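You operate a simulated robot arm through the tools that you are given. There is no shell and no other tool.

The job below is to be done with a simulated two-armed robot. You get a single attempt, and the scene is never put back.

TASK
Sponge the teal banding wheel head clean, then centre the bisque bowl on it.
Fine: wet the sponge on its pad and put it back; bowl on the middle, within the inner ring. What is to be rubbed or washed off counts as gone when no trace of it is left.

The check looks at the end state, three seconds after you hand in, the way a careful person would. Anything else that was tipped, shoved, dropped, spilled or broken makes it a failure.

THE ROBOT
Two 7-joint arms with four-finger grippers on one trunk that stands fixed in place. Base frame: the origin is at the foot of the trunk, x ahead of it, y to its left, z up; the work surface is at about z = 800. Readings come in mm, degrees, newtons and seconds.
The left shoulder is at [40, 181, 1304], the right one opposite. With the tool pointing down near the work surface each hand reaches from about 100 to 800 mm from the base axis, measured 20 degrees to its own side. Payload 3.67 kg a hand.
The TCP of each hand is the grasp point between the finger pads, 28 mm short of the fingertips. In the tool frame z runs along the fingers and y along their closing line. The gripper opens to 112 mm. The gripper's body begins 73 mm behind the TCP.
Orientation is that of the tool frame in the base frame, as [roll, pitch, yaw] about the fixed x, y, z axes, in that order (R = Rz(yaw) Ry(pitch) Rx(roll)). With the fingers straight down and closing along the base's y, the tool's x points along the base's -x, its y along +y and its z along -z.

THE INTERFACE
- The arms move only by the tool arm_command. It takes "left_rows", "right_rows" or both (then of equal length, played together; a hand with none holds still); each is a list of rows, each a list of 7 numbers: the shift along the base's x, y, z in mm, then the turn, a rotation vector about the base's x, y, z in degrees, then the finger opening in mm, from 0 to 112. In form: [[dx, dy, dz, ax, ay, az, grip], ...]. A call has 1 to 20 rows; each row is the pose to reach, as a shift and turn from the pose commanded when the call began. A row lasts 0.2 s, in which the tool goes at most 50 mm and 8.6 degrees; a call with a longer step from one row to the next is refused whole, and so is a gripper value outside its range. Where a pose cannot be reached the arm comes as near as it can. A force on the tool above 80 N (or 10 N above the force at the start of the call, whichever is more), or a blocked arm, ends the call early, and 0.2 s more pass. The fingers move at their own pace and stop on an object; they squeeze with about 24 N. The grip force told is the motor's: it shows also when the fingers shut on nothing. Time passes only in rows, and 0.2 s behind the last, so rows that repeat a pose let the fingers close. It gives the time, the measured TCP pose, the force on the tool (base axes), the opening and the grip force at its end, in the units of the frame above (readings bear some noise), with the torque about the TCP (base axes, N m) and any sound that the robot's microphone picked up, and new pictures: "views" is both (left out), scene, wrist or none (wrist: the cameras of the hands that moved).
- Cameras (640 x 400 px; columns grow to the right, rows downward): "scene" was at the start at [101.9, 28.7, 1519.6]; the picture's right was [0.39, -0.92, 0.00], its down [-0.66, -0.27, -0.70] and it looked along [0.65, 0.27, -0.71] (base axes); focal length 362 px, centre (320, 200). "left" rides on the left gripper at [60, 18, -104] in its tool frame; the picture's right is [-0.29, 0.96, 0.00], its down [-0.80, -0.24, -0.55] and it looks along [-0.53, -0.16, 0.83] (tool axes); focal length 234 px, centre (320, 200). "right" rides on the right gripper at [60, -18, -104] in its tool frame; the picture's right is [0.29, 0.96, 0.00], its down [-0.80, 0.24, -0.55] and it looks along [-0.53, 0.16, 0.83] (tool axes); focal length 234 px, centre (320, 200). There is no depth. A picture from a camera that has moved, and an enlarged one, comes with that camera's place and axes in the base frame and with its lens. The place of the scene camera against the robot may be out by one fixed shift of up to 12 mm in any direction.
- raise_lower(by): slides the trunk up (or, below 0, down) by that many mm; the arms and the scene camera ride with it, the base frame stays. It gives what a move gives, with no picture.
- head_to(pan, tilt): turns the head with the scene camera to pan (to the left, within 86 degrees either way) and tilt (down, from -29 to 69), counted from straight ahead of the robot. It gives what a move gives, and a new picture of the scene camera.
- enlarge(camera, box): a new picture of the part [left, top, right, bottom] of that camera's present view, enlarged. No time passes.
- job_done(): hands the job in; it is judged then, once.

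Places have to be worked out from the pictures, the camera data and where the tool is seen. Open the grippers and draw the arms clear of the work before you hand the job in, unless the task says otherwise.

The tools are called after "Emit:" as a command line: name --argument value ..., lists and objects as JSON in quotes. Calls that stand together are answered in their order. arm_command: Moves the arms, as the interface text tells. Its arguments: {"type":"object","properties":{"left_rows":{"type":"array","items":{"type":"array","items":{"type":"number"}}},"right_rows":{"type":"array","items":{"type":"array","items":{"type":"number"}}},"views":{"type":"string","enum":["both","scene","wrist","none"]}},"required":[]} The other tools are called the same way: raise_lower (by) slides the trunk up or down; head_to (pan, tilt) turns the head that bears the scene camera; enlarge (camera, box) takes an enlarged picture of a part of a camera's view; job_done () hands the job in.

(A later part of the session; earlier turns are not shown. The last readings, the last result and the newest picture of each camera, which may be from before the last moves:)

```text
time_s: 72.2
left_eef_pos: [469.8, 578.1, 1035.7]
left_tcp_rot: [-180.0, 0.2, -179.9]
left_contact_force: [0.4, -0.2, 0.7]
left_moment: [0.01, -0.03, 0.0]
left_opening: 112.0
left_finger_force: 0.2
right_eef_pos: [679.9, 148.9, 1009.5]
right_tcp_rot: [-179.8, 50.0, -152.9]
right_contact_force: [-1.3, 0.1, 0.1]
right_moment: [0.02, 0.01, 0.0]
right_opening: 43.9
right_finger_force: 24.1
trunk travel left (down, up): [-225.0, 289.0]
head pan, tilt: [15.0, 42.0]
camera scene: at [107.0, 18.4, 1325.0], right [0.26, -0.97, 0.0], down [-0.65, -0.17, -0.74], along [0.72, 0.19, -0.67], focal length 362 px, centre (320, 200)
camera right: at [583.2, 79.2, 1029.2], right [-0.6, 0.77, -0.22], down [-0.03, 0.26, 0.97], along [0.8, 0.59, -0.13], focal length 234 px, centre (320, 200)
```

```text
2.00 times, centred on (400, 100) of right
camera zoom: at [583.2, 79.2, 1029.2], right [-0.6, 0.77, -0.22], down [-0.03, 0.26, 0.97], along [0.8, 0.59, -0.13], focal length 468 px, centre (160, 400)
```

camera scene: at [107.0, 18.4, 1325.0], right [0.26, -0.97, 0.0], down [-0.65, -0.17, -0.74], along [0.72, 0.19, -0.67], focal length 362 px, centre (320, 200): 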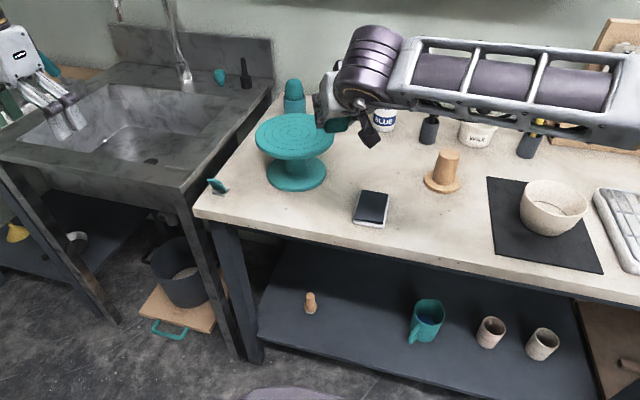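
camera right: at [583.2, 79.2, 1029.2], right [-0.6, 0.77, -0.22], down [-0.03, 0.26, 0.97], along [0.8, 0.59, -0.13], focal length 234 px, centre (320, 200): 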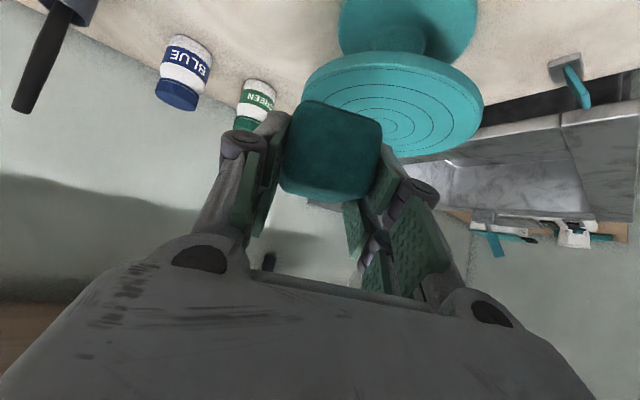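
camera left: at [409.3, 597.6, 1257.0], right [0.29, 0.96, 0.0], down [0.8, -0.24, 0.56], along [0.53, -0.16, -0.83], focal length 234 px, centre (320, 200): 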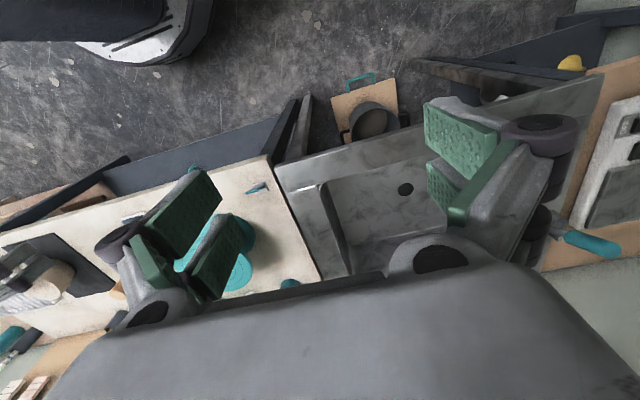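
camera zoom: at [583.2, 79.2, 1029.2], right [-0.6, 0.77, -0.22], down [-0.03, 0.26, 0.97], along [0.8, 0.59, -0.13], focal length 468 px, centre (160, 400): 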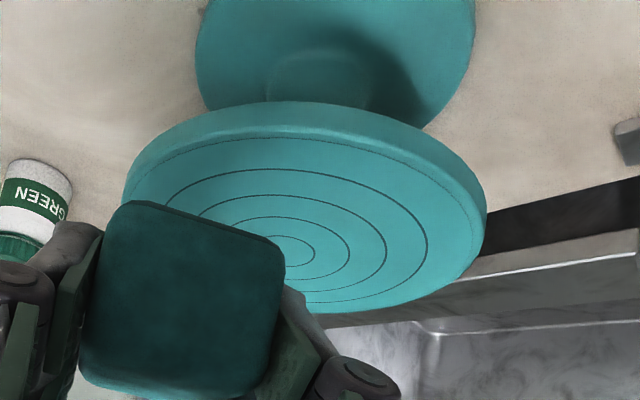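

The wheel head is spotless, with clean rings and the foot in its old place. Now I'll carry the sponge back above its pad, turning back to heading 0.

Emit:
arm_command --right_rows '[[-8, -22, 0, 0, 0, -7, 20], [-16, -44, 0, 0, 0, -14, 20], [-24, -66, -10, 0, 0, -21, 20], [-30.4, -87.7, -30, 0, 0, -27.1, 20], [-30.4, -87.7, -55, 0, 0, -27.1, 20], [-30.4, -87.7, -80, 0, 0, -27.1, 20], [-30.4, -87.7, -100, 0, 0, -27.1, 20]]' --views "both"

Emit:
enlarge --camera "right" --box '[180, 0, 500, 200]'

Emit:
enlarge --camera "scene" --box '[320, 150, 440, 250]'

```text
time_s: 73.8
left_eef_pos: [471.8, 578.0, 1034.3]
left_tcp_rot: [-180.0, 0.2, 180.0]
left_contact_force: [0.4, -0.1, -0.3]
left_moment: [0.0, 0.0, -0.01]
left_opening: 112.1
left_finger_force: 0.1
right_eef_pos: [647.1, 60.9, 907.0]
right_tcp_rot: [-179.7, 49.9, -179.9]
right_contact_force: [0.7, -0.2, -0.2]
right_moment: [0.0, 0.01, 0.02]
right_opening: 44.3
right_finger_force: 23.8
trunk travel left (down, up): [-225.0, 289.0]
head pan, tilt: [15.0, 42.0]
camera scene: at [108.1, 19.1, 1324.9], right [0.26, -0.97, 0.0], down [-0.65, -0.17, -0.74], along [0.72, 0.19, -0.67], focal length 362 px, centre (320, 200)
camera right: at [530.3, 43.7, 928.5], right [-0.18, 0.96, -0.22], down [0.09, 0.24, 0.97], along [0.98, 0.16, -0.13], focal length 234 px, centre (320, 200)
```

scene: 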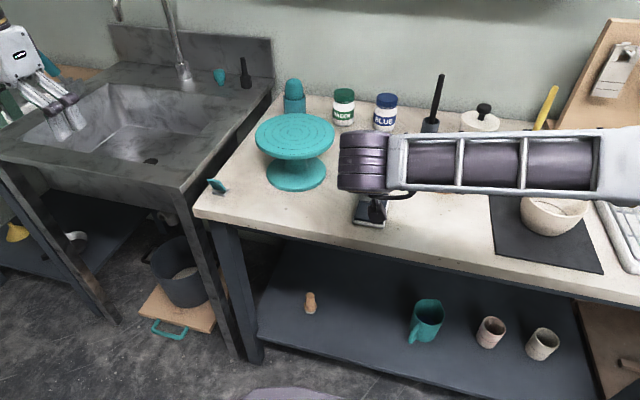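
right: 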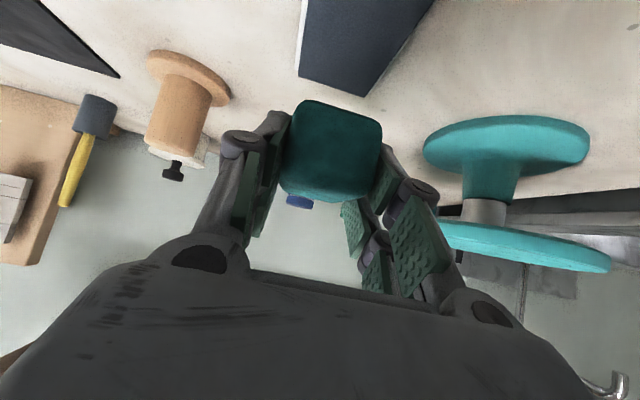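

```text
2.00 times, centred on (340, 100) of right
camera zoom: at [530.3, 43.7, 928.5], right [-0.18, 0.96, -0.22], down [0.09, 0.24, 0.97], along [0.98, 0.16, -0.13], focal length 468 px, centre (280, 400)
```

zoom: 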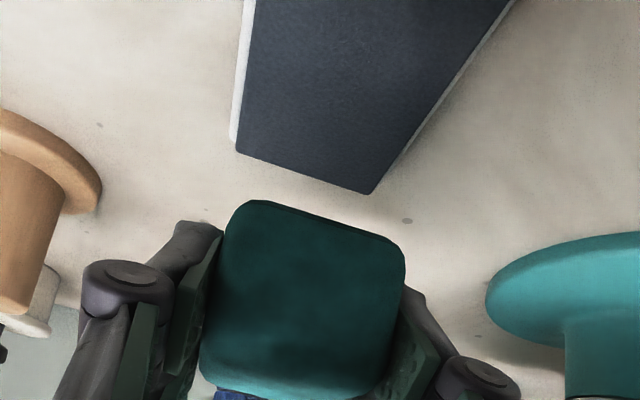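

```text
4.00 times, centred on (380, 200) of scene
camera zoom: at [108.1, 19.1, 1324.9], right [0.26, -0.97, 0.0], down [-0.65, -0.17, -0.74], along [0.72, 0.19, -0.67], focal length 1448 px, centre (80, 200)
```

zoom: 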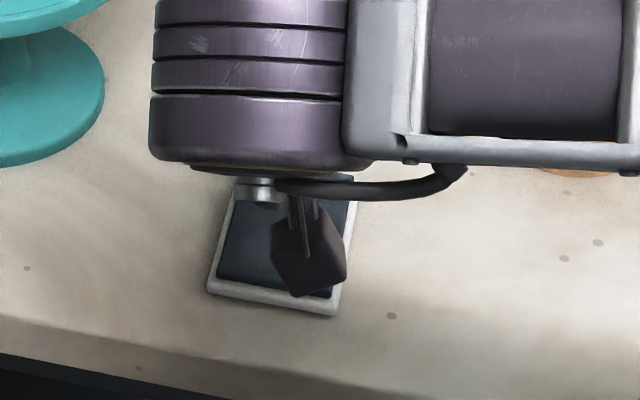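

The sponge sits unchanged in the hand, and summing my commanded shifts puts me 55.5 mm above the original grasp pose and 1.4 mm short in x. I'll lower it back onto the pad and check the force before letting go.

Emit:
arm_command --right_rows '[[1.4, -0.1, -20, 0, 0, 0.1, 20], [1.4, -0.1, -38, 0, 0, 0.1, 20], [1.4, -0.1, -48, 0, 0, 0.1, 20], [1.4, -0.1, -53, 0, 0, 0.1, 20], [1.4, -0.1, -55, 0, 0, 0.1, 20], [1.4, -0.1, -55.3, 0, 0, 0.1, 20]]' --views "wrist"

```text
time_s: 75.2
left_eef_pos: [472.2, 578.8, 1034.8]
left_tcp_rot: [-180.0, 0.1, -180.0]
left_contact_force: [0.7, -0.1, -0.7]
left_moment: [0.01, -0.02, -0.02]
left_opening: 112.0
left_finger_force: 0.2
right_eef_pos: [649.2, 60.7, 852.5]
right_tcp_rot: [-180.0, 49.9, -179.9]
right_contact_force: [0.8, -0.2, 2.4]
right_moment: [0.07, -0.15, -0.04]
right_opening: 43.9
right_finger_force: 24.4
trunk travel left (down, up): [-225.0, 289.0]
head pan, tilt: [15.0, 42.0]
camera right: at [531.4, 43.3, 874.0], right [-0.19, 0.96, -0.22], down [0.09, 0.24, 0.97], along [0.98, 0.16, -0.13], focal length 234 px, centre (320, 200)
```

right: 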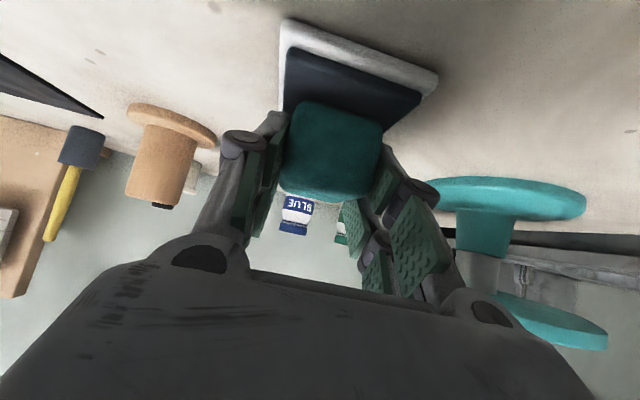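

The sponge is back on the pad with 2.4 N and the view matches the original one. I'll open the fingers and draw back up and away.

Emit:
arm_command --right_rows '[[0, 0, 0, 0, 0, 0, 50], [0, 0, 0, 0, 0, 0, 65], [0, 0, 0, 0, 0, 0, 80], [0, 0, 0, 0, 0, 0, 80], [-10, 0, 12, 0, 0, 0, 80], [-25, 0, 30, 0, 0, 0, 80], [-40, 0, 60, 0, 0, 0, 80], [-50, 0, 95, 0, 0, 0, 80], [-50, 0, 130, 0, 0, 0, 80]]' --views "both"

Emit:
enlarge --camera "right" --box '[220, 0, 460, 150]'

```text
time_s: 77.2
left_eef_pos: [471.4, 577.1, 1035.2]
left_tcp_rot: [-180.0, 0.2, 180.0]
left_contact_force: [-0.6, 0.0, 0.7]
left_moment: [0.01, 0.0, -0.01]
left_opening: 112.0
left_finger_force: 0.1
right_eef_pos: [600.3, 60.4, 983.5]
right_tcp_rot: [-179.8, 49.9, -179.8]
right_contact_force: [0.6, 0.0, 0.2]
right_moment: [0.01, -0.01, 0.04]
right_opening: 79.9
right_finger_force: 0.1
trunk travel left (down, up): [-225.0, 289.0]
head pan, tilt: [15.0, 42.0]
camera scene: at [107.2, 19.1, 1324.9], right [0.26, -0.97, 0.0], down [-0.65, -0.17, -0.74], along [0.72, 0.19, -0.67], focal length 362 px, centre (320, 200)
camera right: at [482.8, 42.9, 1005.0], right [-0.19, 0.96, -0.22], down [0.09, 0.24, 0.97], along [0.98, 0.16, -0.13], focal length 234 px, centre (320, 200)
```

scene: 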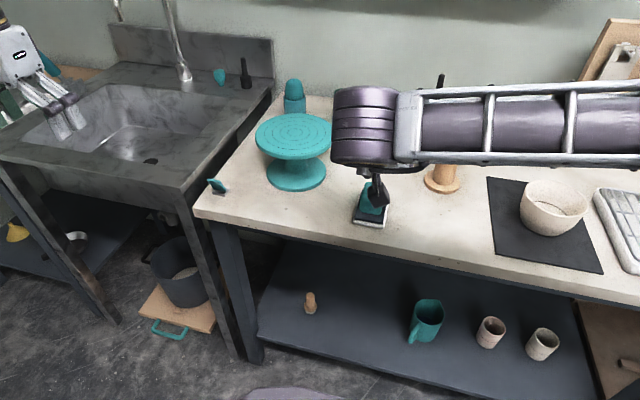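
right: 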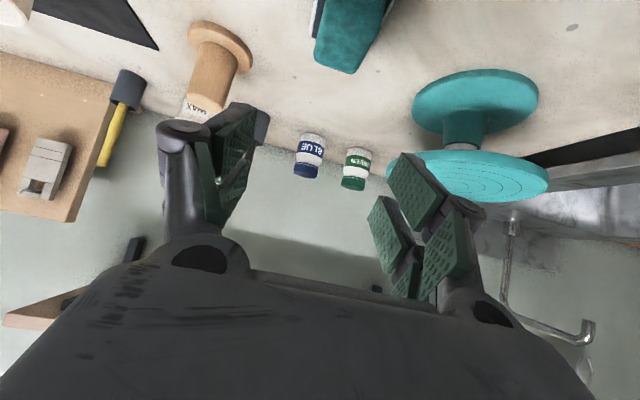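

```text
2.67 times, centred on (340, 75) of right
camera zoom: at [482.8, 42.9, 1005.0], right [-0.19, 0.96, -0.22], down [0.09, 0.24, 0.97], along [0.98, 0.16, -0.13], focal length 624 px, centre (267, 533)
```

zoom: 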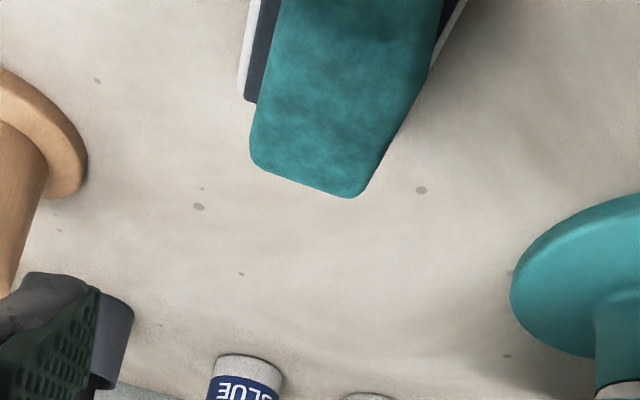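

The sponge is resting on its pad as it was at the start. Next is the bowl: I'll move the right hand across in front of it, low enough for the wrist camera to see its side profile.

Emit:
arm_command --right_rows '[[-5, -35, 0, 0, 0, 0, 90], [-10, -75, 0, 0, 0, 0, 90], [-15, -115, 0, 0, 0, 0, 90], [-15, -155, 0, 0, 0, 0, 90], [-15, -195, 0, 0, 0, 0, 90], [-15, -235, 0, 0, 0, 0, 90], [-15, -275, 0, 0, 0, 0, 90], [-15, -315, 0, 0, 0, 0, 90], [-15, -350, -20, 0, 0, 0, 90], [-15, -350, -50, 0, 0, 0, 90], [-15, -350, -78, 0, 0, 0, 90]]' --views "both"

Emit:
enlarge --camera "right" --box '[220, 0, 440, 200]'

Emit:
enlarge --camera "scene" --box '[480, 150, 620, 290]'

```text
time_s: 79.7
left_eef_pos: [471.4, 577.4, 1035.9]
left_tcp_rot: [-179.9, 0.1, -180.0]
left_contact_force: [0.8, 0.2, 0.3]
left_moment: [0.01, -0.03, 0.02]
left_opening: 112.0
left_finger_force: 0.0
right_eef_pos: [583.9, -291.3, 905.2]
right_tcp_rot: [-179.9, 50.0, -179.9]
right_contact_force: [0.2, -0.4, -0.7]
right_moment: [0.03, -0.01, 0.04]
right_opening: 90.0
right_finger_force: 0.1
trunk travel left (down, up): [-225.0, 289.0]
head pan, tilt: [15.0, 42.0]
camera scene: at [107.6, 18.4, 1324.9], right [0.26, -0.97, 0.0], down [-0.65, -0.17, -0.74], along [0.72, 0.19, -0.67], focal length 362 px, centre (320, 200)
camera right: at [466.7, -308.3, 925.4], right [-0.18, 0.96, -0.22], down [0.09, 0.24, 0.97], along [0.98, 0.16, -0.13], focal length 234 px, centre (320, 200)
```

scene: 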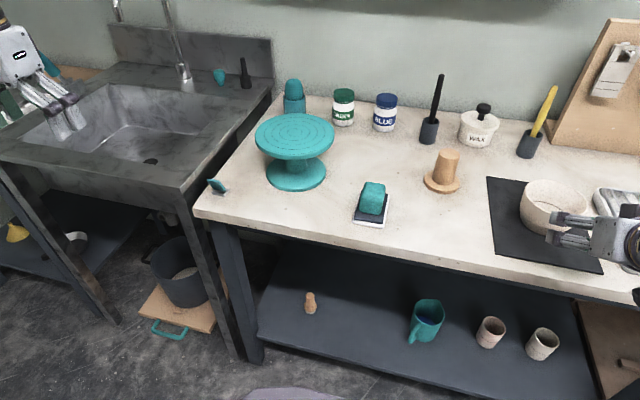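
right: 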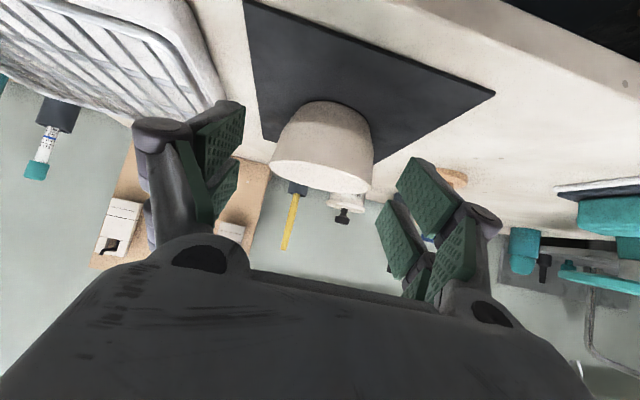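

```text
2.00 times, centred on (330, 100) of right
camera zoom: at [466.7, -308.3, 925.4], right [-0.18, 0.96, -0.22], down [0.09, 0.24, 0.97], along [0.98, 0.16, -0.13], focal length 468 px, centre (300, 400)
```

zoom: 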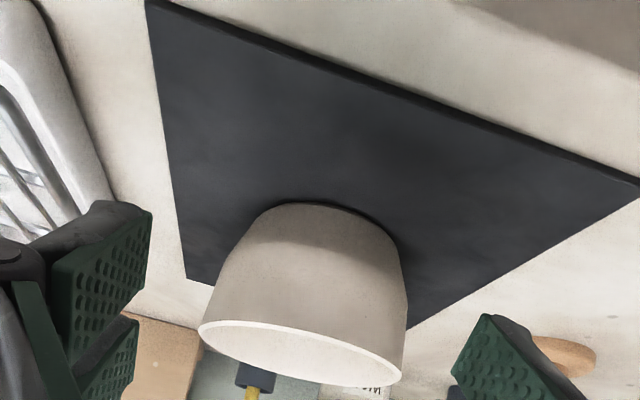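

```text
2.86 times, centred on (550, 220) of scene
camera zoom: at [107.6, 18.4, 1324.9], right [0.26, -0.97, 0.0], down [-0.65, -0.17, -0.74], along [0.72, 0.19, -0.67], focal length 1034 px, centre (-337, 143)
```

zoom: 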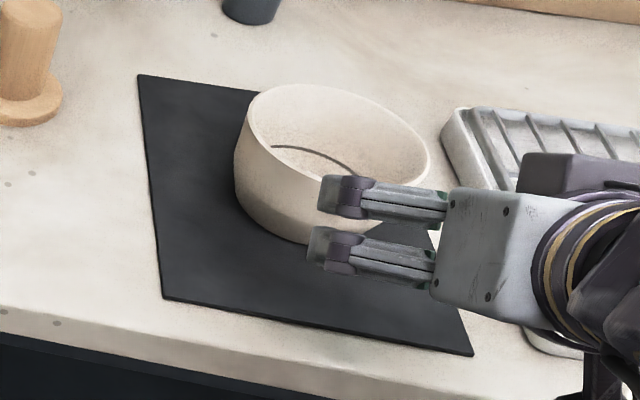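

The bowl works out at centre about (707, -275.5), rim radius about 55 mm at z 870, with the wall sloping out about 12-14 degrees. I'll take it by the near rim, so first I straighten the hand to point down while rising clear.

Emit:
arm_command --right_rows '[[0, 0, 25, 0, 5, 0, 90], [5, 0, 50, 0, 12, 0, 80], [10, 0, 75, 0, 20, 0, 70], [20, -5, 95, 0, 28, 0, 60], [30, -10, 105, 0, 36, 0, 60], [40, -15, 110, 0, 43, 0, 60], [50, -20, 115, 0, 50, 0, 60]]' --views "none"

Emit:
arm_command --right_rows '[[5, -2, 0, 0, 0, -8, 60], [10, -4, 0, 0, 0, -16, 60], [15, -6, 0, 0, 0, -24, 60], [20, -8, 0, 0, 0, -32, 60], [25, -9, 0, 0, 0, -40, 60], [28, -9, 0, 0, 0, -45, 60]]' --views "none"

```text
time_s: 81.2
left_eef_pos: [472.3, 579.4, 1033.8]
left_tcp_rot: [-179.9, 0.1, 179.9]
left_contact_force: [-1.0, 0.2, -1.4]
left_moment: [0.03, 0.03, -0.03]
left_opening: 112.1
left_finger_force: 0.0
right_eef_pos: [634.3, -308.6, 1018.8]
right_tcp_rot: [-179.9, -0.2, -179.9]
right_contact_force: [-0.8, -1.0, -0.4]
right_moment: [0.01, 0.01, 0.0]
right_opening: 60.1
right_finger_force: 0.1
trunk travel left (down, up): [-225.0, 289.0]
head pan, tilt: [15.0, 42.0]
```

```text
time_s: 82.7
left_eef_pos: [471.5, 578.7, 1034.4]
left_tcp_rot: [180.0, 0.2, -180.0]
left_contact_force: [0.5, -0.3, 0.1]
left_moment: [-0.01, 0.03, -0.03]
left_opening: 112.2
left_finger_force: 0.0
right_eef_pos: [661.9, -316.8, 1019.5]
right_tcp_rot: [180.0, -0.1, 135.0]
right_contact_force: [-0.9, 0.2, -0.5]
right_moment: [-0.01, -0.01, -0.03]
right_opening: 59.9
right_finger_force: 0.1
trunk travel left (down, up): [-225.0, 289.0]
head pan, tilt: [15.0, 42.0]
```

For reach at the wheel, gripping the bowl's right-hand rim (fingers closing along y), leaning 30 degrees forward and 12 degrees with the wall slope, leaves the best margin. I'll turn the hand back to its default heading and build up that tilt in steps, high above the bowl.

Emit:
arm_command --right_rows '[[0, 0, 0, 0, 0, 8, 60], [0, 0, 0, 0, 0, 16, 60], [0, 0, 0, 0, 0, 24, 60], [0, 0, 0, 0, 0, 32, 60], [0, 0, 0, 0, 0, 40, 60], [0, 0, 0, 0, 0, 45, 60]]' --views "none"

Emit:
arm_command --right_rows '[[0, -5, 0, 6, 0, 0, 55], [0, -10, 0, 12, 0, 0, 50], [0, -10, 0, 12, 0, 0, 50]]' --views "none"

Emit:
arm_command --right_rows '[[2, -3, -10, 0, -7.34, -1.56, 50], [4, -6, -20, 0, -14.67, -3.12, 50], [6, -9, -40, 0, -22, -4.68, 50], [7.6, -10.7, -60, 0, -29.34, -6.24, 50], [7.6, -10.7, -60, 0, -29.34, -6.24, 50]]' --views "both"

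Emit:
enlarge --camera "right" --box '[180, 20, 460, 220]'

```text
time_s: 84.0
left_eef_pos: [470.3, 578.5, 1034.2]
left_tcp_rot: [-180.0, 0.2, -180.0]
left_contact_force: [-0.3, 0.0, 0.2]
left_moment: [0.03, -0.01, 0.01]
left_opening: 112.0
left_finger_force: 0.1
right_eef_pos: [662.0, -317.5, 1019.5]
right_tcp_rot: [-180.0, -0.1, -179.7]
right_contact_force: [0.0, -0.1, -0.7]
right_moment: [0.0, 0.03, 0.01]
right_opening: 60.0
right_finger_force: 0.1
trunk travel left (down, up): [-225.0, 289.0]
head pan, tilt: [15.0, 42.0]
```

```text
time_s: 84.8
left_eef_pos: [472.4, 578.9, 1034.2]
left_tcp_rot: [-179.9, 0.1, 180.0]
left_contact_force: [-0.2, 0.6, 0.2]
left_moment: [-0.02, -0.02, 0.04]
left_opening: 112.0
left_finger_force: 0.1
right_eef_pos: [661.8, -326.8, 1019.5]
right_tcp_rot: [168.0, 0.0, -179.9]
right_contact_force: [0.4, 0.1, -0.1]
right_moment: [0.01, 0.0, 0.01]
right_opening: 50.0
right_finger_force: 0.2
trunk travel left (down, up): [-225.0, 289.0]
head pan, tilt: [15.0, 42.0]
```

```text
time_s: 86.0
left_eef_pos: [471.5, 579.2, 1033.7]
left_tcp_rot: [-179.8, 0.1, -179.9]
left_contact_force: [-0.1, -0.2, -0.3]
left_moment: [0.01, 0.02, -0.02]
left_opening: 112.1
left_finger_force: 0.1
right_eef_pos: [668.9, -337.7, 957.8]
right_tcp_rot: [166.3, 29.3, 173.4]
right_contact_force: [0.2, -0.4, 0.4]
right_moment: [-0.01, 0.01, -0.01]
right_opening: 50.0
right_finger_force: 0.1
trunk travel left (down, up): [-225.0, 289.0]
head pan, tilt: [15.0, 42.0]
camera scene: at [108.1, 19.5, 1324.9], right [0.26, -0.97, 0.0], down [-0.65, -0.17, -0.74], along [0.72, 0.19, -0.67], focal length 362 px, centre (320, 200)
camera right: at [565.7, -367.7, 1013.6], right [-0.25, 0.97, 0.06], down [0.41, 0.05, 0.91], along [0.88, 0.25, -0.41], focal length 234 px, centre (320, 200)
```

scene: 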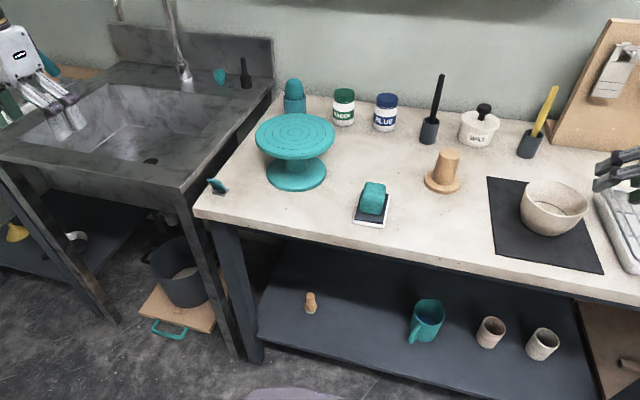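
right: 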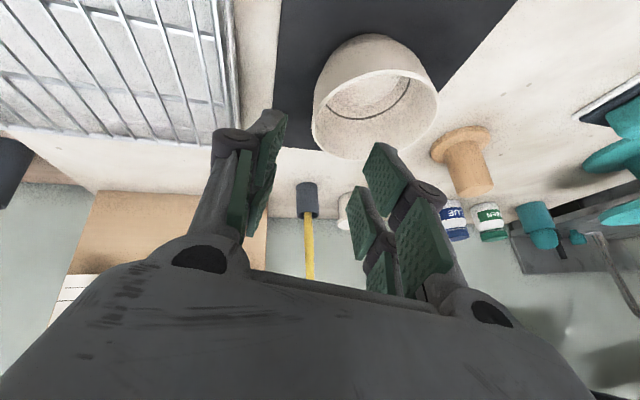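

```text
2.00 times, centred on (320, 120) of right
camera zoom: at [565.7, -367.7, 1013.6], right [-0.25, 0.97, 0.06], down [0.41, 0.05, 0.91], along [0.88, 0.25, -0.41], focal length 468 px, centre (320, 360)
```

zoom: 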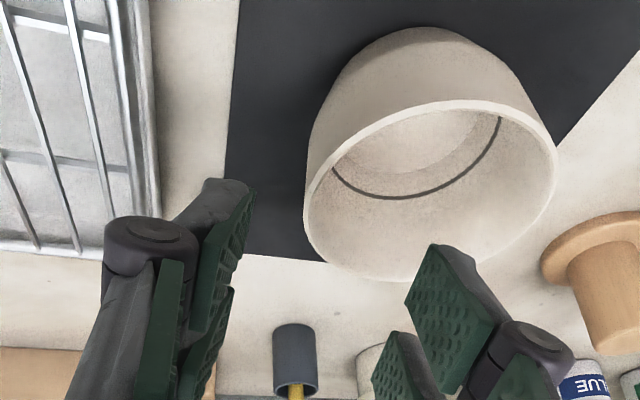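

This closer view puts the bowl's centre at (707.3, -275) with rim radius 54, agreeing with before. I'll advance along the finger direction to the grasp point on the right-hand wall, 15 mm below the rim, with one finger inside and one outside.

Emit:
arm_command --right_rows '[[0.5, 0.3, -20, 0, 0, 0, 50], [0.5, 0.3, -39, 0, 0, 0, 50], [8, 3, -52, 0, 0, 0, 50], [16, 5.9, -66, 0, 0, 0, 50], [22, 8.1, -76, 0, 0, 0, 50]]' --views "both"

Emit:
enlarge --camera "right" --box '[180, 20, 460, 220]'

Emit:
enlarge --camera "scene" --box '[480, 130, 640, 270]'

```text
time_s: 87.2
left_eef_pos: [470.5, 576.9, 1035.0]
left_tcp_rot: [-180.0, 0.1, -180.0]
left_contact_force: [0.3, -0.2, -0.6]
left_moment: [-0.02, 0.0, 0.01]
left_opening: 112.1
left_finger_force: 0.1
right_eef_pos: [692.7, -331.9, 882.4]
right_tcp_rot: [166.2, 29.3, 173.2]
right_contact_force: [1.1, 0.3, -1.3]
right_moment: [0.02, 0.02, -0.01]
right_opening: 50.1
right_finger_force: 0.0
trunk travel left (down, up): [-225.0, 289.0]
head pan, tilt: [15.0, 42.0]
camera scene: at [107.9, 19.0, 1324.9], right [0.26, -0.97, 0.0], down [-0.65, -0.17, -0.74], along [0.72, 0.19, -0.67], focal length 362 px, centre (320, 200)
camera right: at [589.1, -360.3, 938.3], right [-0.25, 0.97, 0.06], down [0.41, 0.05, 0.91], along [0.88, 0.25, -0.41], focal length 234 px, centre (320, 200)
```

scene: 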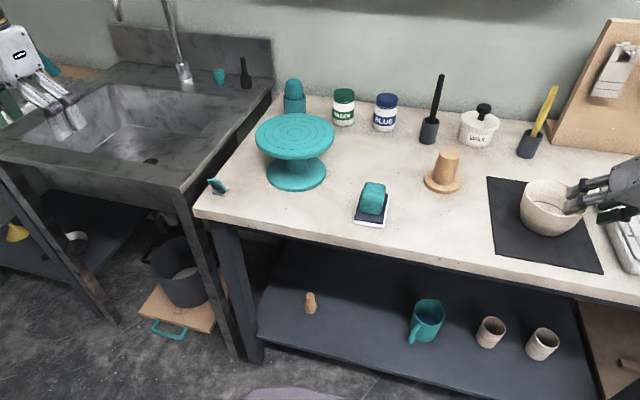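
right: 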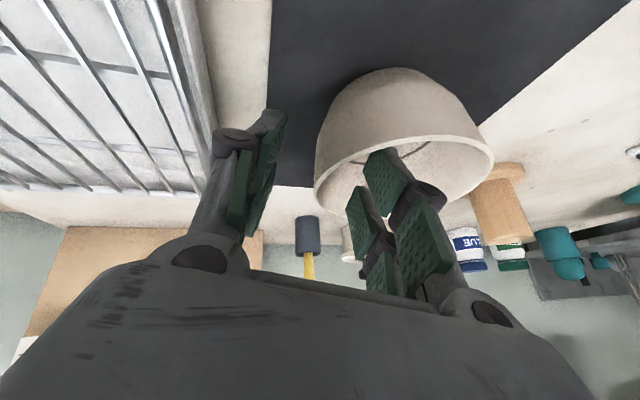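

```text
2.00 times, centred on (320, 120) of right
camera zoom: at [589.1, -360.3, 938.3], right [-0.25, 0.97, 0.06], down [0.41, 0.05, 0.91], along [0.88, 0.25, -0.41], focal length 468 px, centre (320, 360)
```

zoom: 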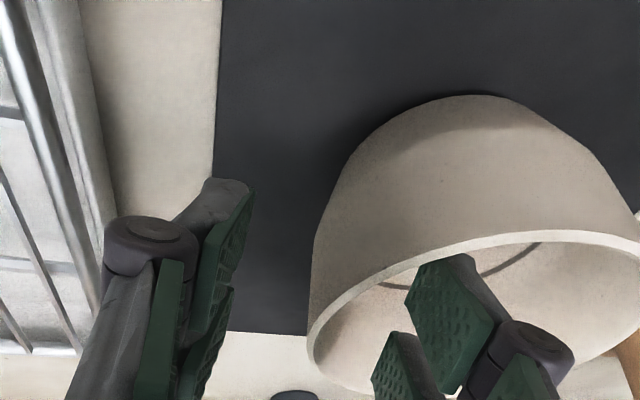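

```text
2.86 times, centred on (560, 200) of scene
camera zoom: at [107.9, 19.0, 1324.9], right [0.26, -0.97, 0.0], down [-0.65, -0.17, -0.74], along [0.72, 0.19, -0.67], focal length 1034 px, centre (-366, 200)
```

zoom: 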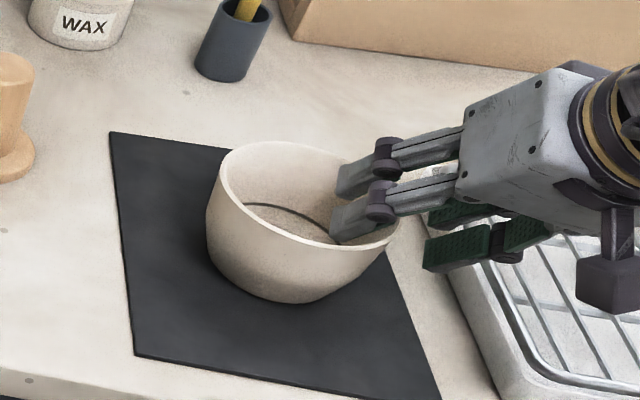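

One finger is inside and one outside the wall, clear of the rack. I'll go in the last 30 mm along the fingers and check before closing.

Emit:
arm_command --right_rows '[[6, 2.3, -10, 0, 0, 0, 50], [11, 4.2, -19, 0, 0, 0, 50], [15.5, 6, -27, 0, 0, 0, 50], [15.5, 6, -27, 0, 0, 0, 50]]' --views "both"

Emit:
enlarge --camera "right" --box '[180, 20, 500, 240]'

Emit:
enlarge --camera "scene" --box '[480, 130, 640, 270]'

```text
time_s: 88.2
left_eef_pos: [471.0, 578.6, 1034.9]
left_tcp_rot: [-180.0, 0.1, -180.0]
left_contact_force: [-0.3, 0.8, 0.3]
left_moment: [-0.01, -0.02, -0.01]
left_opening: 111.8
left_finger_force: 0.1
right_eef_pos: [707.5, -325.1, 857.7]
right_tcp_rot: [166.3, 29.3, 173.3]
right_contact_force: [0.4, 0.4, 0.7]
right_moment: [0.01, -0.01, 0.04]
right_opening: 49.9
right_finger_force: 0.1
trunk travel left (down, up): [-225.0, 289.0]
head pan, tilt: [15.0, 42.0]
camera scene: at [107.5, 19.0, 1324.9], right [0.26, -0.97, 0.0], down [-0.65, -0.17, -0.74], along [0.72, 0.19, -0.67], focal length 362 px, centre (320, 200)
camera right: at [604.8, -354.1, 912.0], right [-0.25, 0.97, 0.06], down [0.41, 0.05, 0.91], along [0.88, 0.25, -0.41], focal length 234 px, centre (320, 200)
```

scene: 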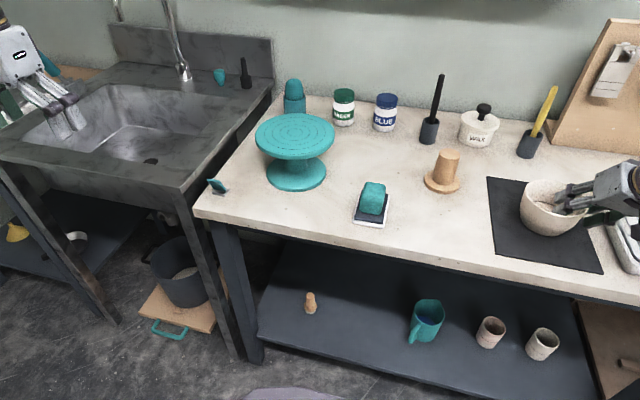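
right: 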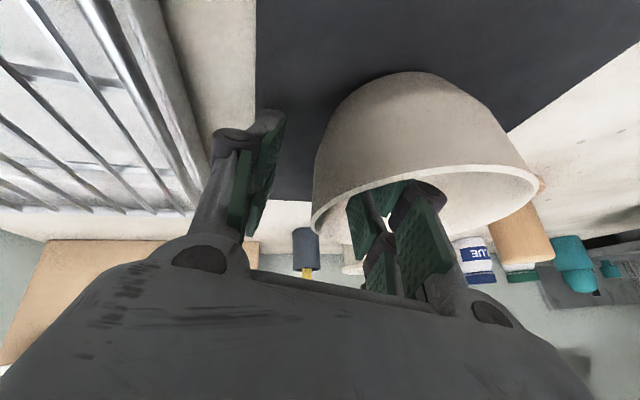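

```text
1.82 times, centred on (340, 130) of right
camera zoom: at [604.8, -354.1, 912.0], right [-0.25, 0.97, 0.06], down [0.41, 0.05, 0.91], along [0.88, 0.25, -0.41], focal length 426 px, centre (284, 327)
```

zoom: 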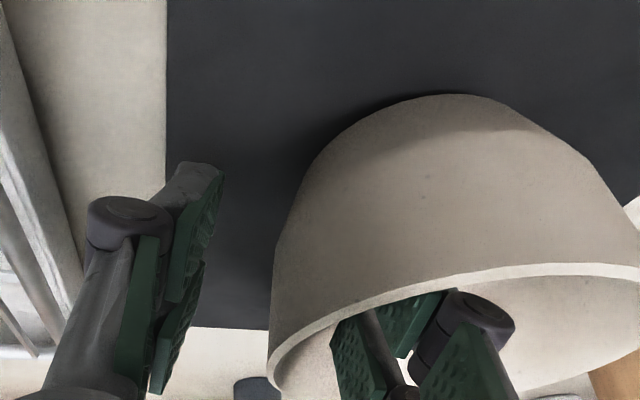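

```text
2.86 times, centred on (560, 200) of scene
camera zoom: at [107.5, 19.0, 1324.9], right [0.26, -0.97, 0.0], down [-0.65, -0.17, -0.74], along [0.72, 0.19, -0.67], focal length 1034 px, centre (-366, 200)
```

zoom: 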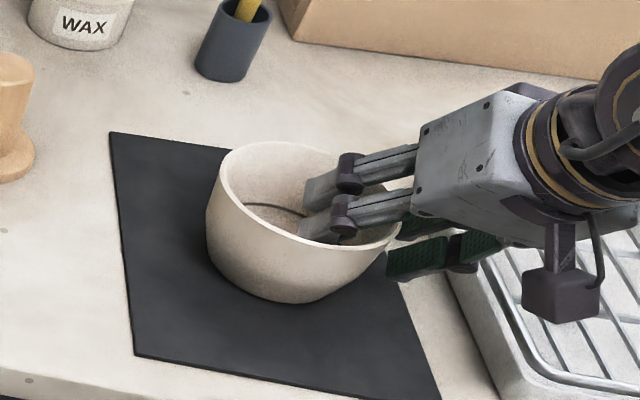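

The fingers straddle the wall without touching it. I'll close on the wall now.

Emit:
arm_command --right_rows '[[0, 0, 0, 0, 0, 0, 35], [0, 0, 0, 0, 0, 0, 20], [0, 0, 0, 0, 0, 0, 8], [0, 0, 0, 0, 0, 0, 0], [0, 0, 0, 0, 0, 0, 0], [0, 0, 0, 0, 0, 0, 0]]' --views "both"

Emit:
enlarge --camera "scene" --box '[480, 130, 640, 270]'

Emit:
enlarge --camera "right" --box '[180, 20, 560, 280]'

```text
time_s: 89.7
left_eef_pos: [471.5, 579.1, 1034.8]
left_tcp_rot: [-179.9, 0.1, 180.0]
left_contact_force: [0.6, -0.4, -0.3]
left_moment: [-0.05, -0.05, -0.01]
left_opening: 112.0
left_finger_force: 0.0
right_eef_pos: [708.9, -324.6, 857.9]
right_tcp_rot: [166.2, 29.3, 173.2]
right_contact_force: [0.4, 4.7, 3.3]
right_moment: [0.2, -0.05, -0.04]
right_opening: 18.3
right_finger_force: 24.1
trunk travel left (down, up): [-225.0, 289.0]
head pan, tilt: [15.0, 42.0]
camera scene: at [107.4, 19.7, 1324.9], right [0.26, -0.97, 0.0], down [-0.65, -0.17, -0.74], along [0.72, 0.19, -0.67], focal length 362 px, centre (320, 200)
camera right: at [604.8, -353.3, 912.7], right [-0.25, 0.97, 0.06], down [0.41, 0.05, 0.91], along [0.88, 0.25, -0.41], focal length 234 px, centre (320, 200)
```

scene: 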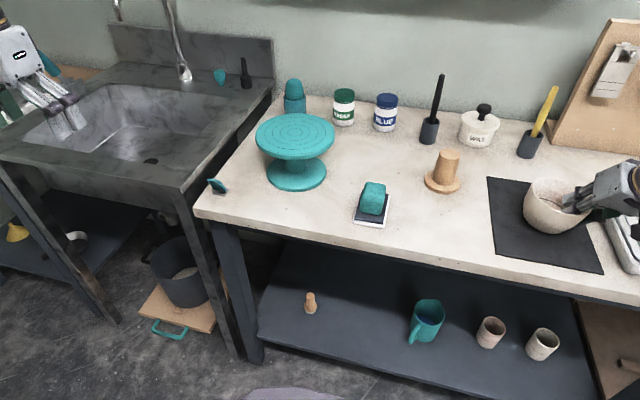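
right: 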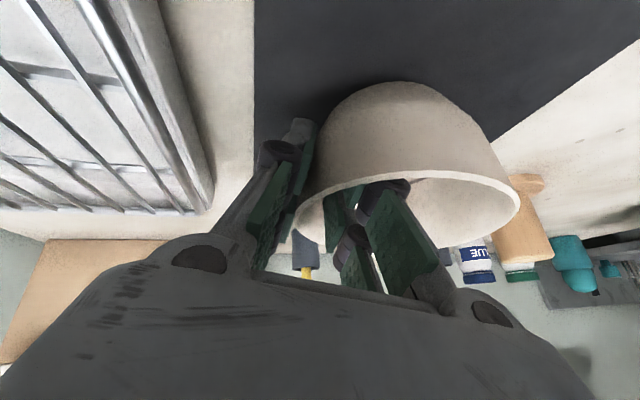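

```text
2.86 times, centred on (560, 200) of scene
camera zoom: at [107.4, 19.7, 1324.9], right [0.26, -0.97, 0.0], down [-0.65, -0.17, -0.74], along [0.72, 0.19, -0.67], focal length 1034 px, centre (-366, 200)
```

zoom: 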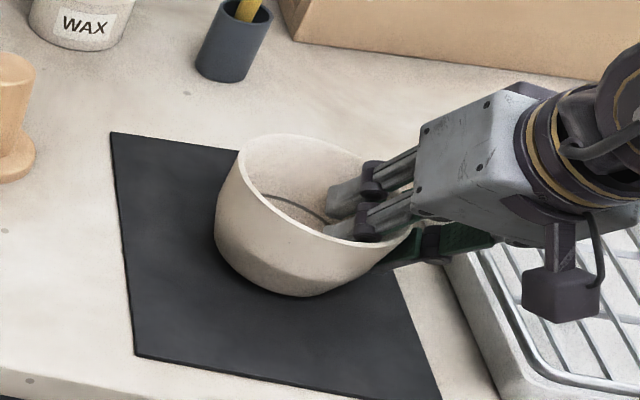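

```text
1.54 times, centred on (370, 150) of right
camera zoom: at [604.8, -353.3, 912.7], right [-0.25, 0.97, 0.06], down [0.41, 0.05, 0.91], along [0.88, 0.25, -0.41], focal length 360 px, centre (243, 277)
```

zoom: 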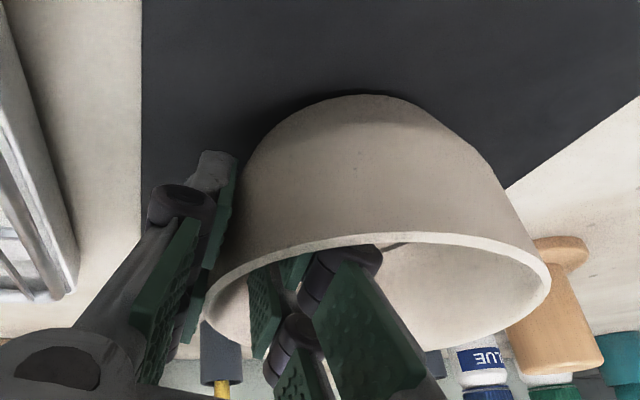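

The bowl tipped a little as the fingers met its curved lower wall (opening 18 mm), so this grip is too deep. I'll let go, which sets it back on the mat, back out a little and look again.

Emit:
arm_command --right_rows '[[0, 0, 0, 0, 0, 0, 25], [0, 0, 0, 0, 0, 0, 35], [0, 0, 0, 0, 0, 0, 50], [0, 0, 0, 0, 0, 0, 50], [-6, -2.2, 10, 0, 0, 0, 50], [-14, -5, 24, 0, 0, 0, 50], [-22, -8, 37, 0, 0, 0, 50], [-32, -11.5, 54, 0, 0, 0, 50], [-38, -13.7, 64, 0, 0, 0, 50]]' --views "both"

Emit:
enlarge --camera "scene" --box '[480, 130, 640, 270]'

Emit:
enlarge --camera "right" --box '[260, 20, 500, 190]'

```text
time_s: 91.7
left_eef_pos: [471.1, 578.4, 1033.6]
left_tcp_rot: [180.0, 0.1, -180.0]
left_contact_force: [-0.2, 0.0, -0.9]
left_moment: [0.01, 0.0, -0.03]
left_opening: 112.1
left_finger_force: 0.1
right_eef_pos: [668.0, -338.9, 920.7]
right_tcp_rot: [166.3, 29.2, 173.4]
right_contact_force: [-0.5, 0.1, 0.6]
right_moment: [0.01, -0.01, 0.0]
right_opening: 50.3
right_finger_force: 0.0
trunk travel left (down, up): [-225.0, 289.0]
head pan, tilt: [15.0, 42.0]
camera scene: at [107.6, 19.0, 1324.9], right [0.26, -0.97, 0.0], down [-0.65, -0.17, -0.74], along [0.72, 0.19, -0.67], focal length 362 px, centre (320, 200)
camera right: at [565.6, -368.1, 975.8], right [-0.25, 0.97, 0.06], down [0.41, 0.05, 0.91], along [0.88, 0.25, -0.41], focal length 234 px, centre (320, 200)
```

scene: 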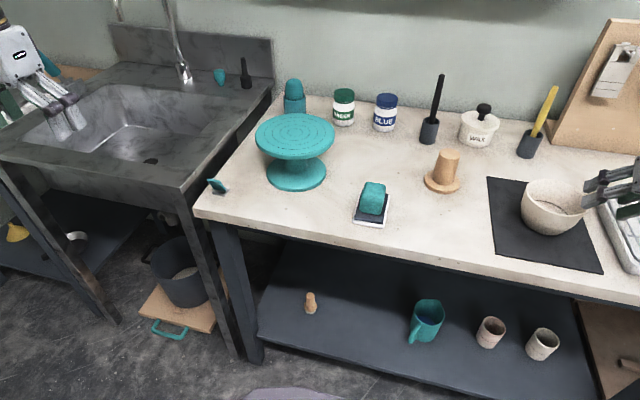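
right: 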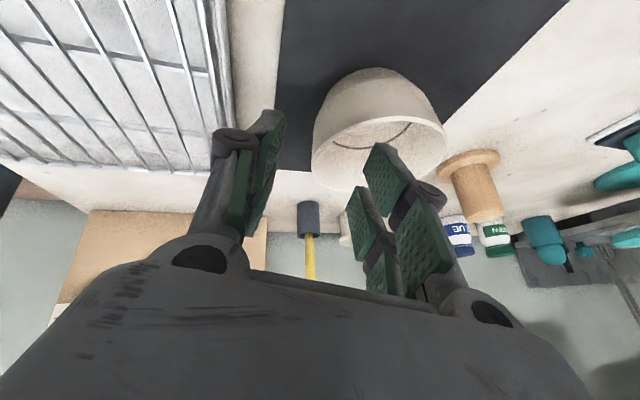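

```text
2.86 times, centred on (560, 200) of scene
camera zoom: at [107.6, 19.0, 1324.9], right [0.26, -0.97, 0.0], down [-0.65, -0.17, -0.74], along [0.72, 0.19, -0.67], focal length 1034 px, centre (-366, 200)
```

zoom: 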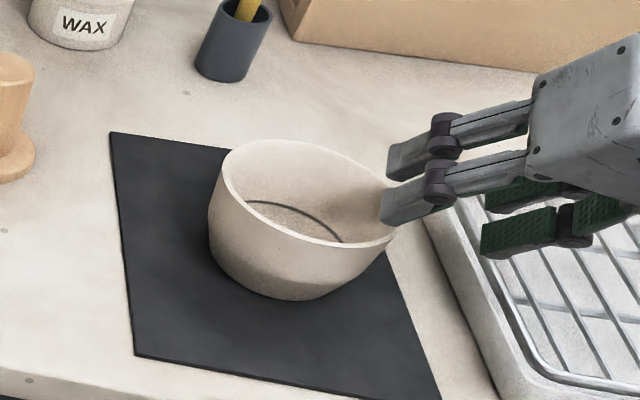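

```text
2.35 times, centred on (380, 105) of right
camera zoom: at [565.6, -368.1, 975.8], right [-0.25, 0.97, 0.06], down [0.41, 0.05, 0.91], along [0.88, 0.25, -0.41], focal length 551 px, centre (179, 424)
```

zoom: 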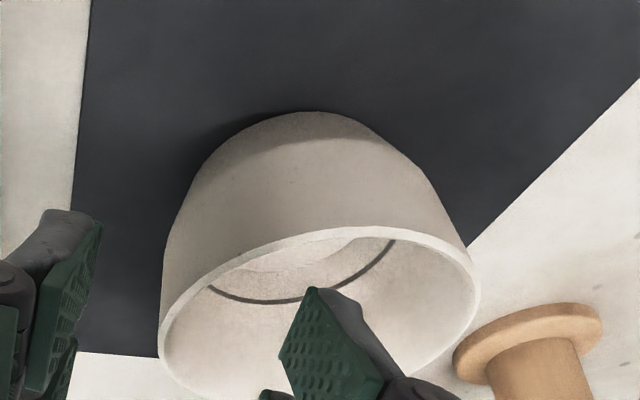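

The bowl settled upright, now centred near (710.5, -275.5). I'll regrip shallower, with the TCP just 3 mm below the rim and shifted so the finger pads sit evenly on the curved wall.

Emit:
arm_command --right_rows '[[8, 2.7, -12, 0, 0, 0, 50], [16, 5.4, -24, 0, 0, 0, 50], [26, 8.8, -40, 0, 0, 0, 50], [35.2, 11.9, -53.8, 0, 0, 0, 50], [35.2, 11.9, -53.8, 0, 0, 0, 35], [35.2, 11.9, -53.8, 0, 0, 0, 20], [35.2, 11.9, -53.8, 0, 0, 0, 8], [35.2, 11.9, -53.8, 0, 0, 0, 0], [35.2, 11.9, -53.8, 0, 0, 0, 0], [35.2, 11.9, -53.8, 0, 0, 0, 0]]' --views "both"

Emit:
enlarge --camera "scene" --box '[480, 130, 640, 270]'

Emit:
enlarge --camera "right" --box '[180, 20, 560, 280]'

```text
time_s: 93.8
left_eef_pos: [471.0, 578.4, 1034.5]
left_tcp_rot: [-180.0, 0.2, -180.0]
left_contact_force: [0.9, 0.0, -0.8]
left_moment: [0.01, -0.01, 0.03]
left_opening: 111.9
left_finger_force: 0.0
right_eef_pos: [704.7, -325.5, 867.8]
right_tcp_rot: [166.2, 29.3, 173.3]
right_contact_force: [0.9, -0.7, 1.7]
right_moment: [0.05, 0.02, -0.02]
right_opening: 16.6
right_finger_force: 23.8
trunk travel left (down, up): [-225.0, 289.0]
head pan, tilt: [15.0, 42.0]
camera scene: at [107.6, 19.2, 1324.9], right [0.26, -0.97, 0.0], down [-0.65, -0.17, -0.74], along [0.72, 0.19, -0.67], focal length 362 px, centre (320, 200)
camera right: at [601.6, -354.9, 922.4], right [-0.25, 0.97, 0.06], down [0.41, 0.05, 0.91], along [0.88, 0.25, -0.41], focal length 234 px, centre (320, 200)
```

scene: 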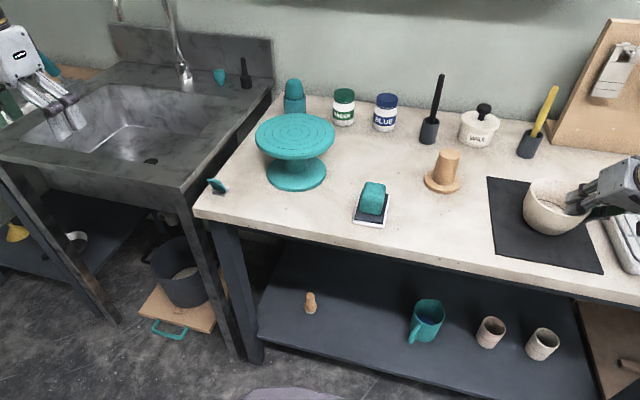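
right: 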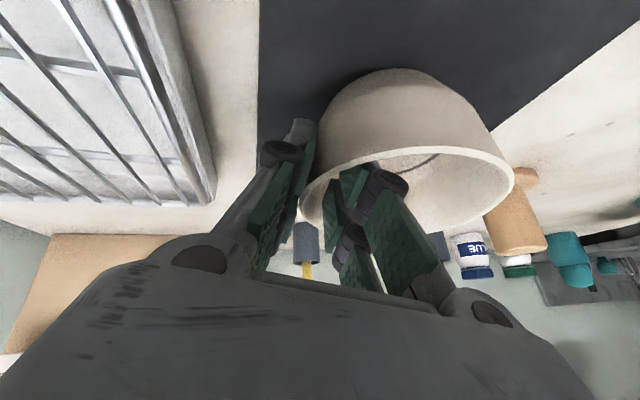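

```text
2.86 times, centred on (560, 200) of scene
camera zoom: at [107.6, 19.2, 1324.9], right [0.26, -0.97, 0.0], down [-0.65, -0.17, -0.74], along [0.72, 0.19, -0.67], focal length 1034 px, centre (-366, 200)
```

zoom: 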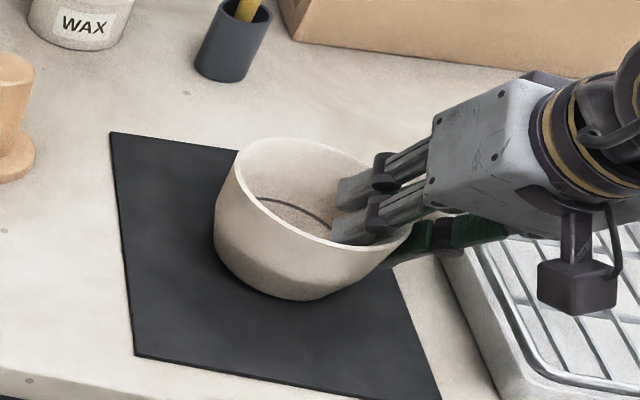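

```text
1.54 times, centred on (370, 150) of right
camera zoom: at [601.6, -354.9, 922.4], right [-0.25, 0.97, 0.06], down [0.41, 0.05, 0.91], along [0.88, 0.25, -0.41], focal length 360 px, centre (243, 277)
```

zoom: 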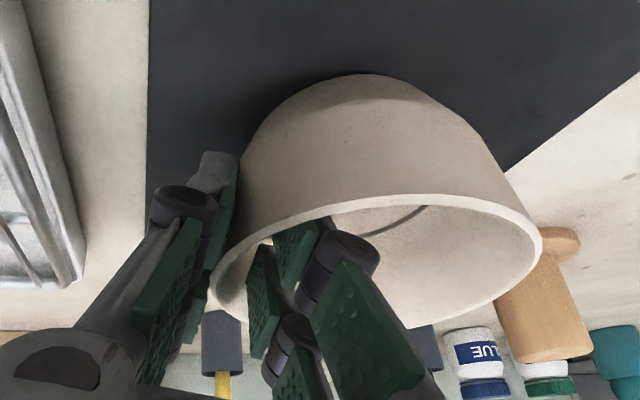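

The bowl still leans about 4-5 degrees toward the hand, so the upper wall must be steeper than my 12 degree pad tilt, nearer 7. I'll open, reduce that tilt by 5 degrees in place, and close again.

Emit:
arm_command --right_rows '[[0, 0, 0, 0, 0, 0, 25], [0, 0, 0, 0, 0, 0, 40], [0, 0, 0, 0, 0, 0, 50], [0, 0, 0, 0, 0, 0, 50], [0, 0, 0, -2.5, 0, 0, 50], [0, 0, 0, -5, 0, 0, 50], [0, 0, 0, -5, 0, 0, 50]]' --views "none"

Emit:
enlarge --camera "scene" --box '[480, 130, 640, 270]'

Emit:
enlarge --camera "right" --box '[180, 20, 560, 280]'

```text
time_s: 95.5
left_eef_pos: [471.1, 578.5, 1035.3]
left_tcp_rot: [-179.9, 0.1, -180.0]
left_contact_force: [0.4, 0.2, 0.8]
left_moment: [0.01, -0.01, 0.01]
left_opening: 112.0
left_finger_force: 0.0
right_eef_pos: [704.1, -325.4, 867.5]
right_tcp_rot: [172.1, 29.7, 176.1]
right_contact_force: [0.8, 0.0, -0.1]
right_moment: [0.03, -0.02, 0.02]
right_opening: 50.0
right_finger_force: 0.1
trunk travel left (down, up): [-225.0, 289.0]
head pan, tilt: [15.0, 42.0]
```

```text
2.86 times, centred on (560, 200) of scene
camera zoom: at [107.7, 18.9, 1324.9], right [0.26, -0.97, 0.0], down [-0.65, -0.17, -0.74], along [0.72, 0.19, -0.67], focal length 1034 px, centre (-366, 200)
```

zoom: 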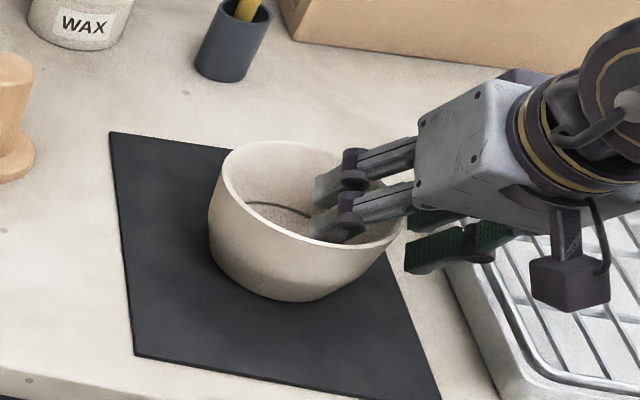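

```text
1.54 times, centred on (370, 150) of right
camera zoom: at [601.0, -351.0, 924.2], right [-0.25, 0.97, -0.03], down [0.41, 0.13, 0.9], along [0.88, 0.21, -0.43], focal length 360 px, centre (243, 277)
```

zoom: 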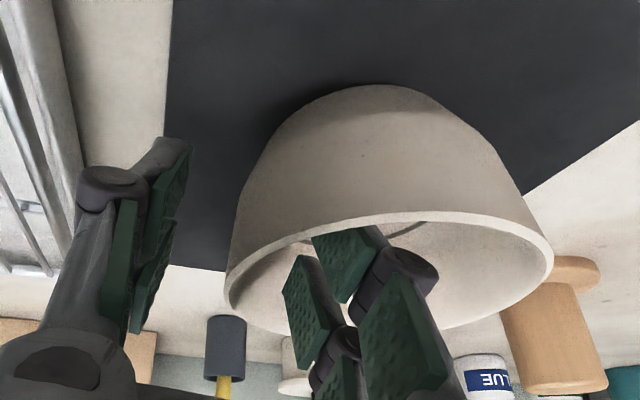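

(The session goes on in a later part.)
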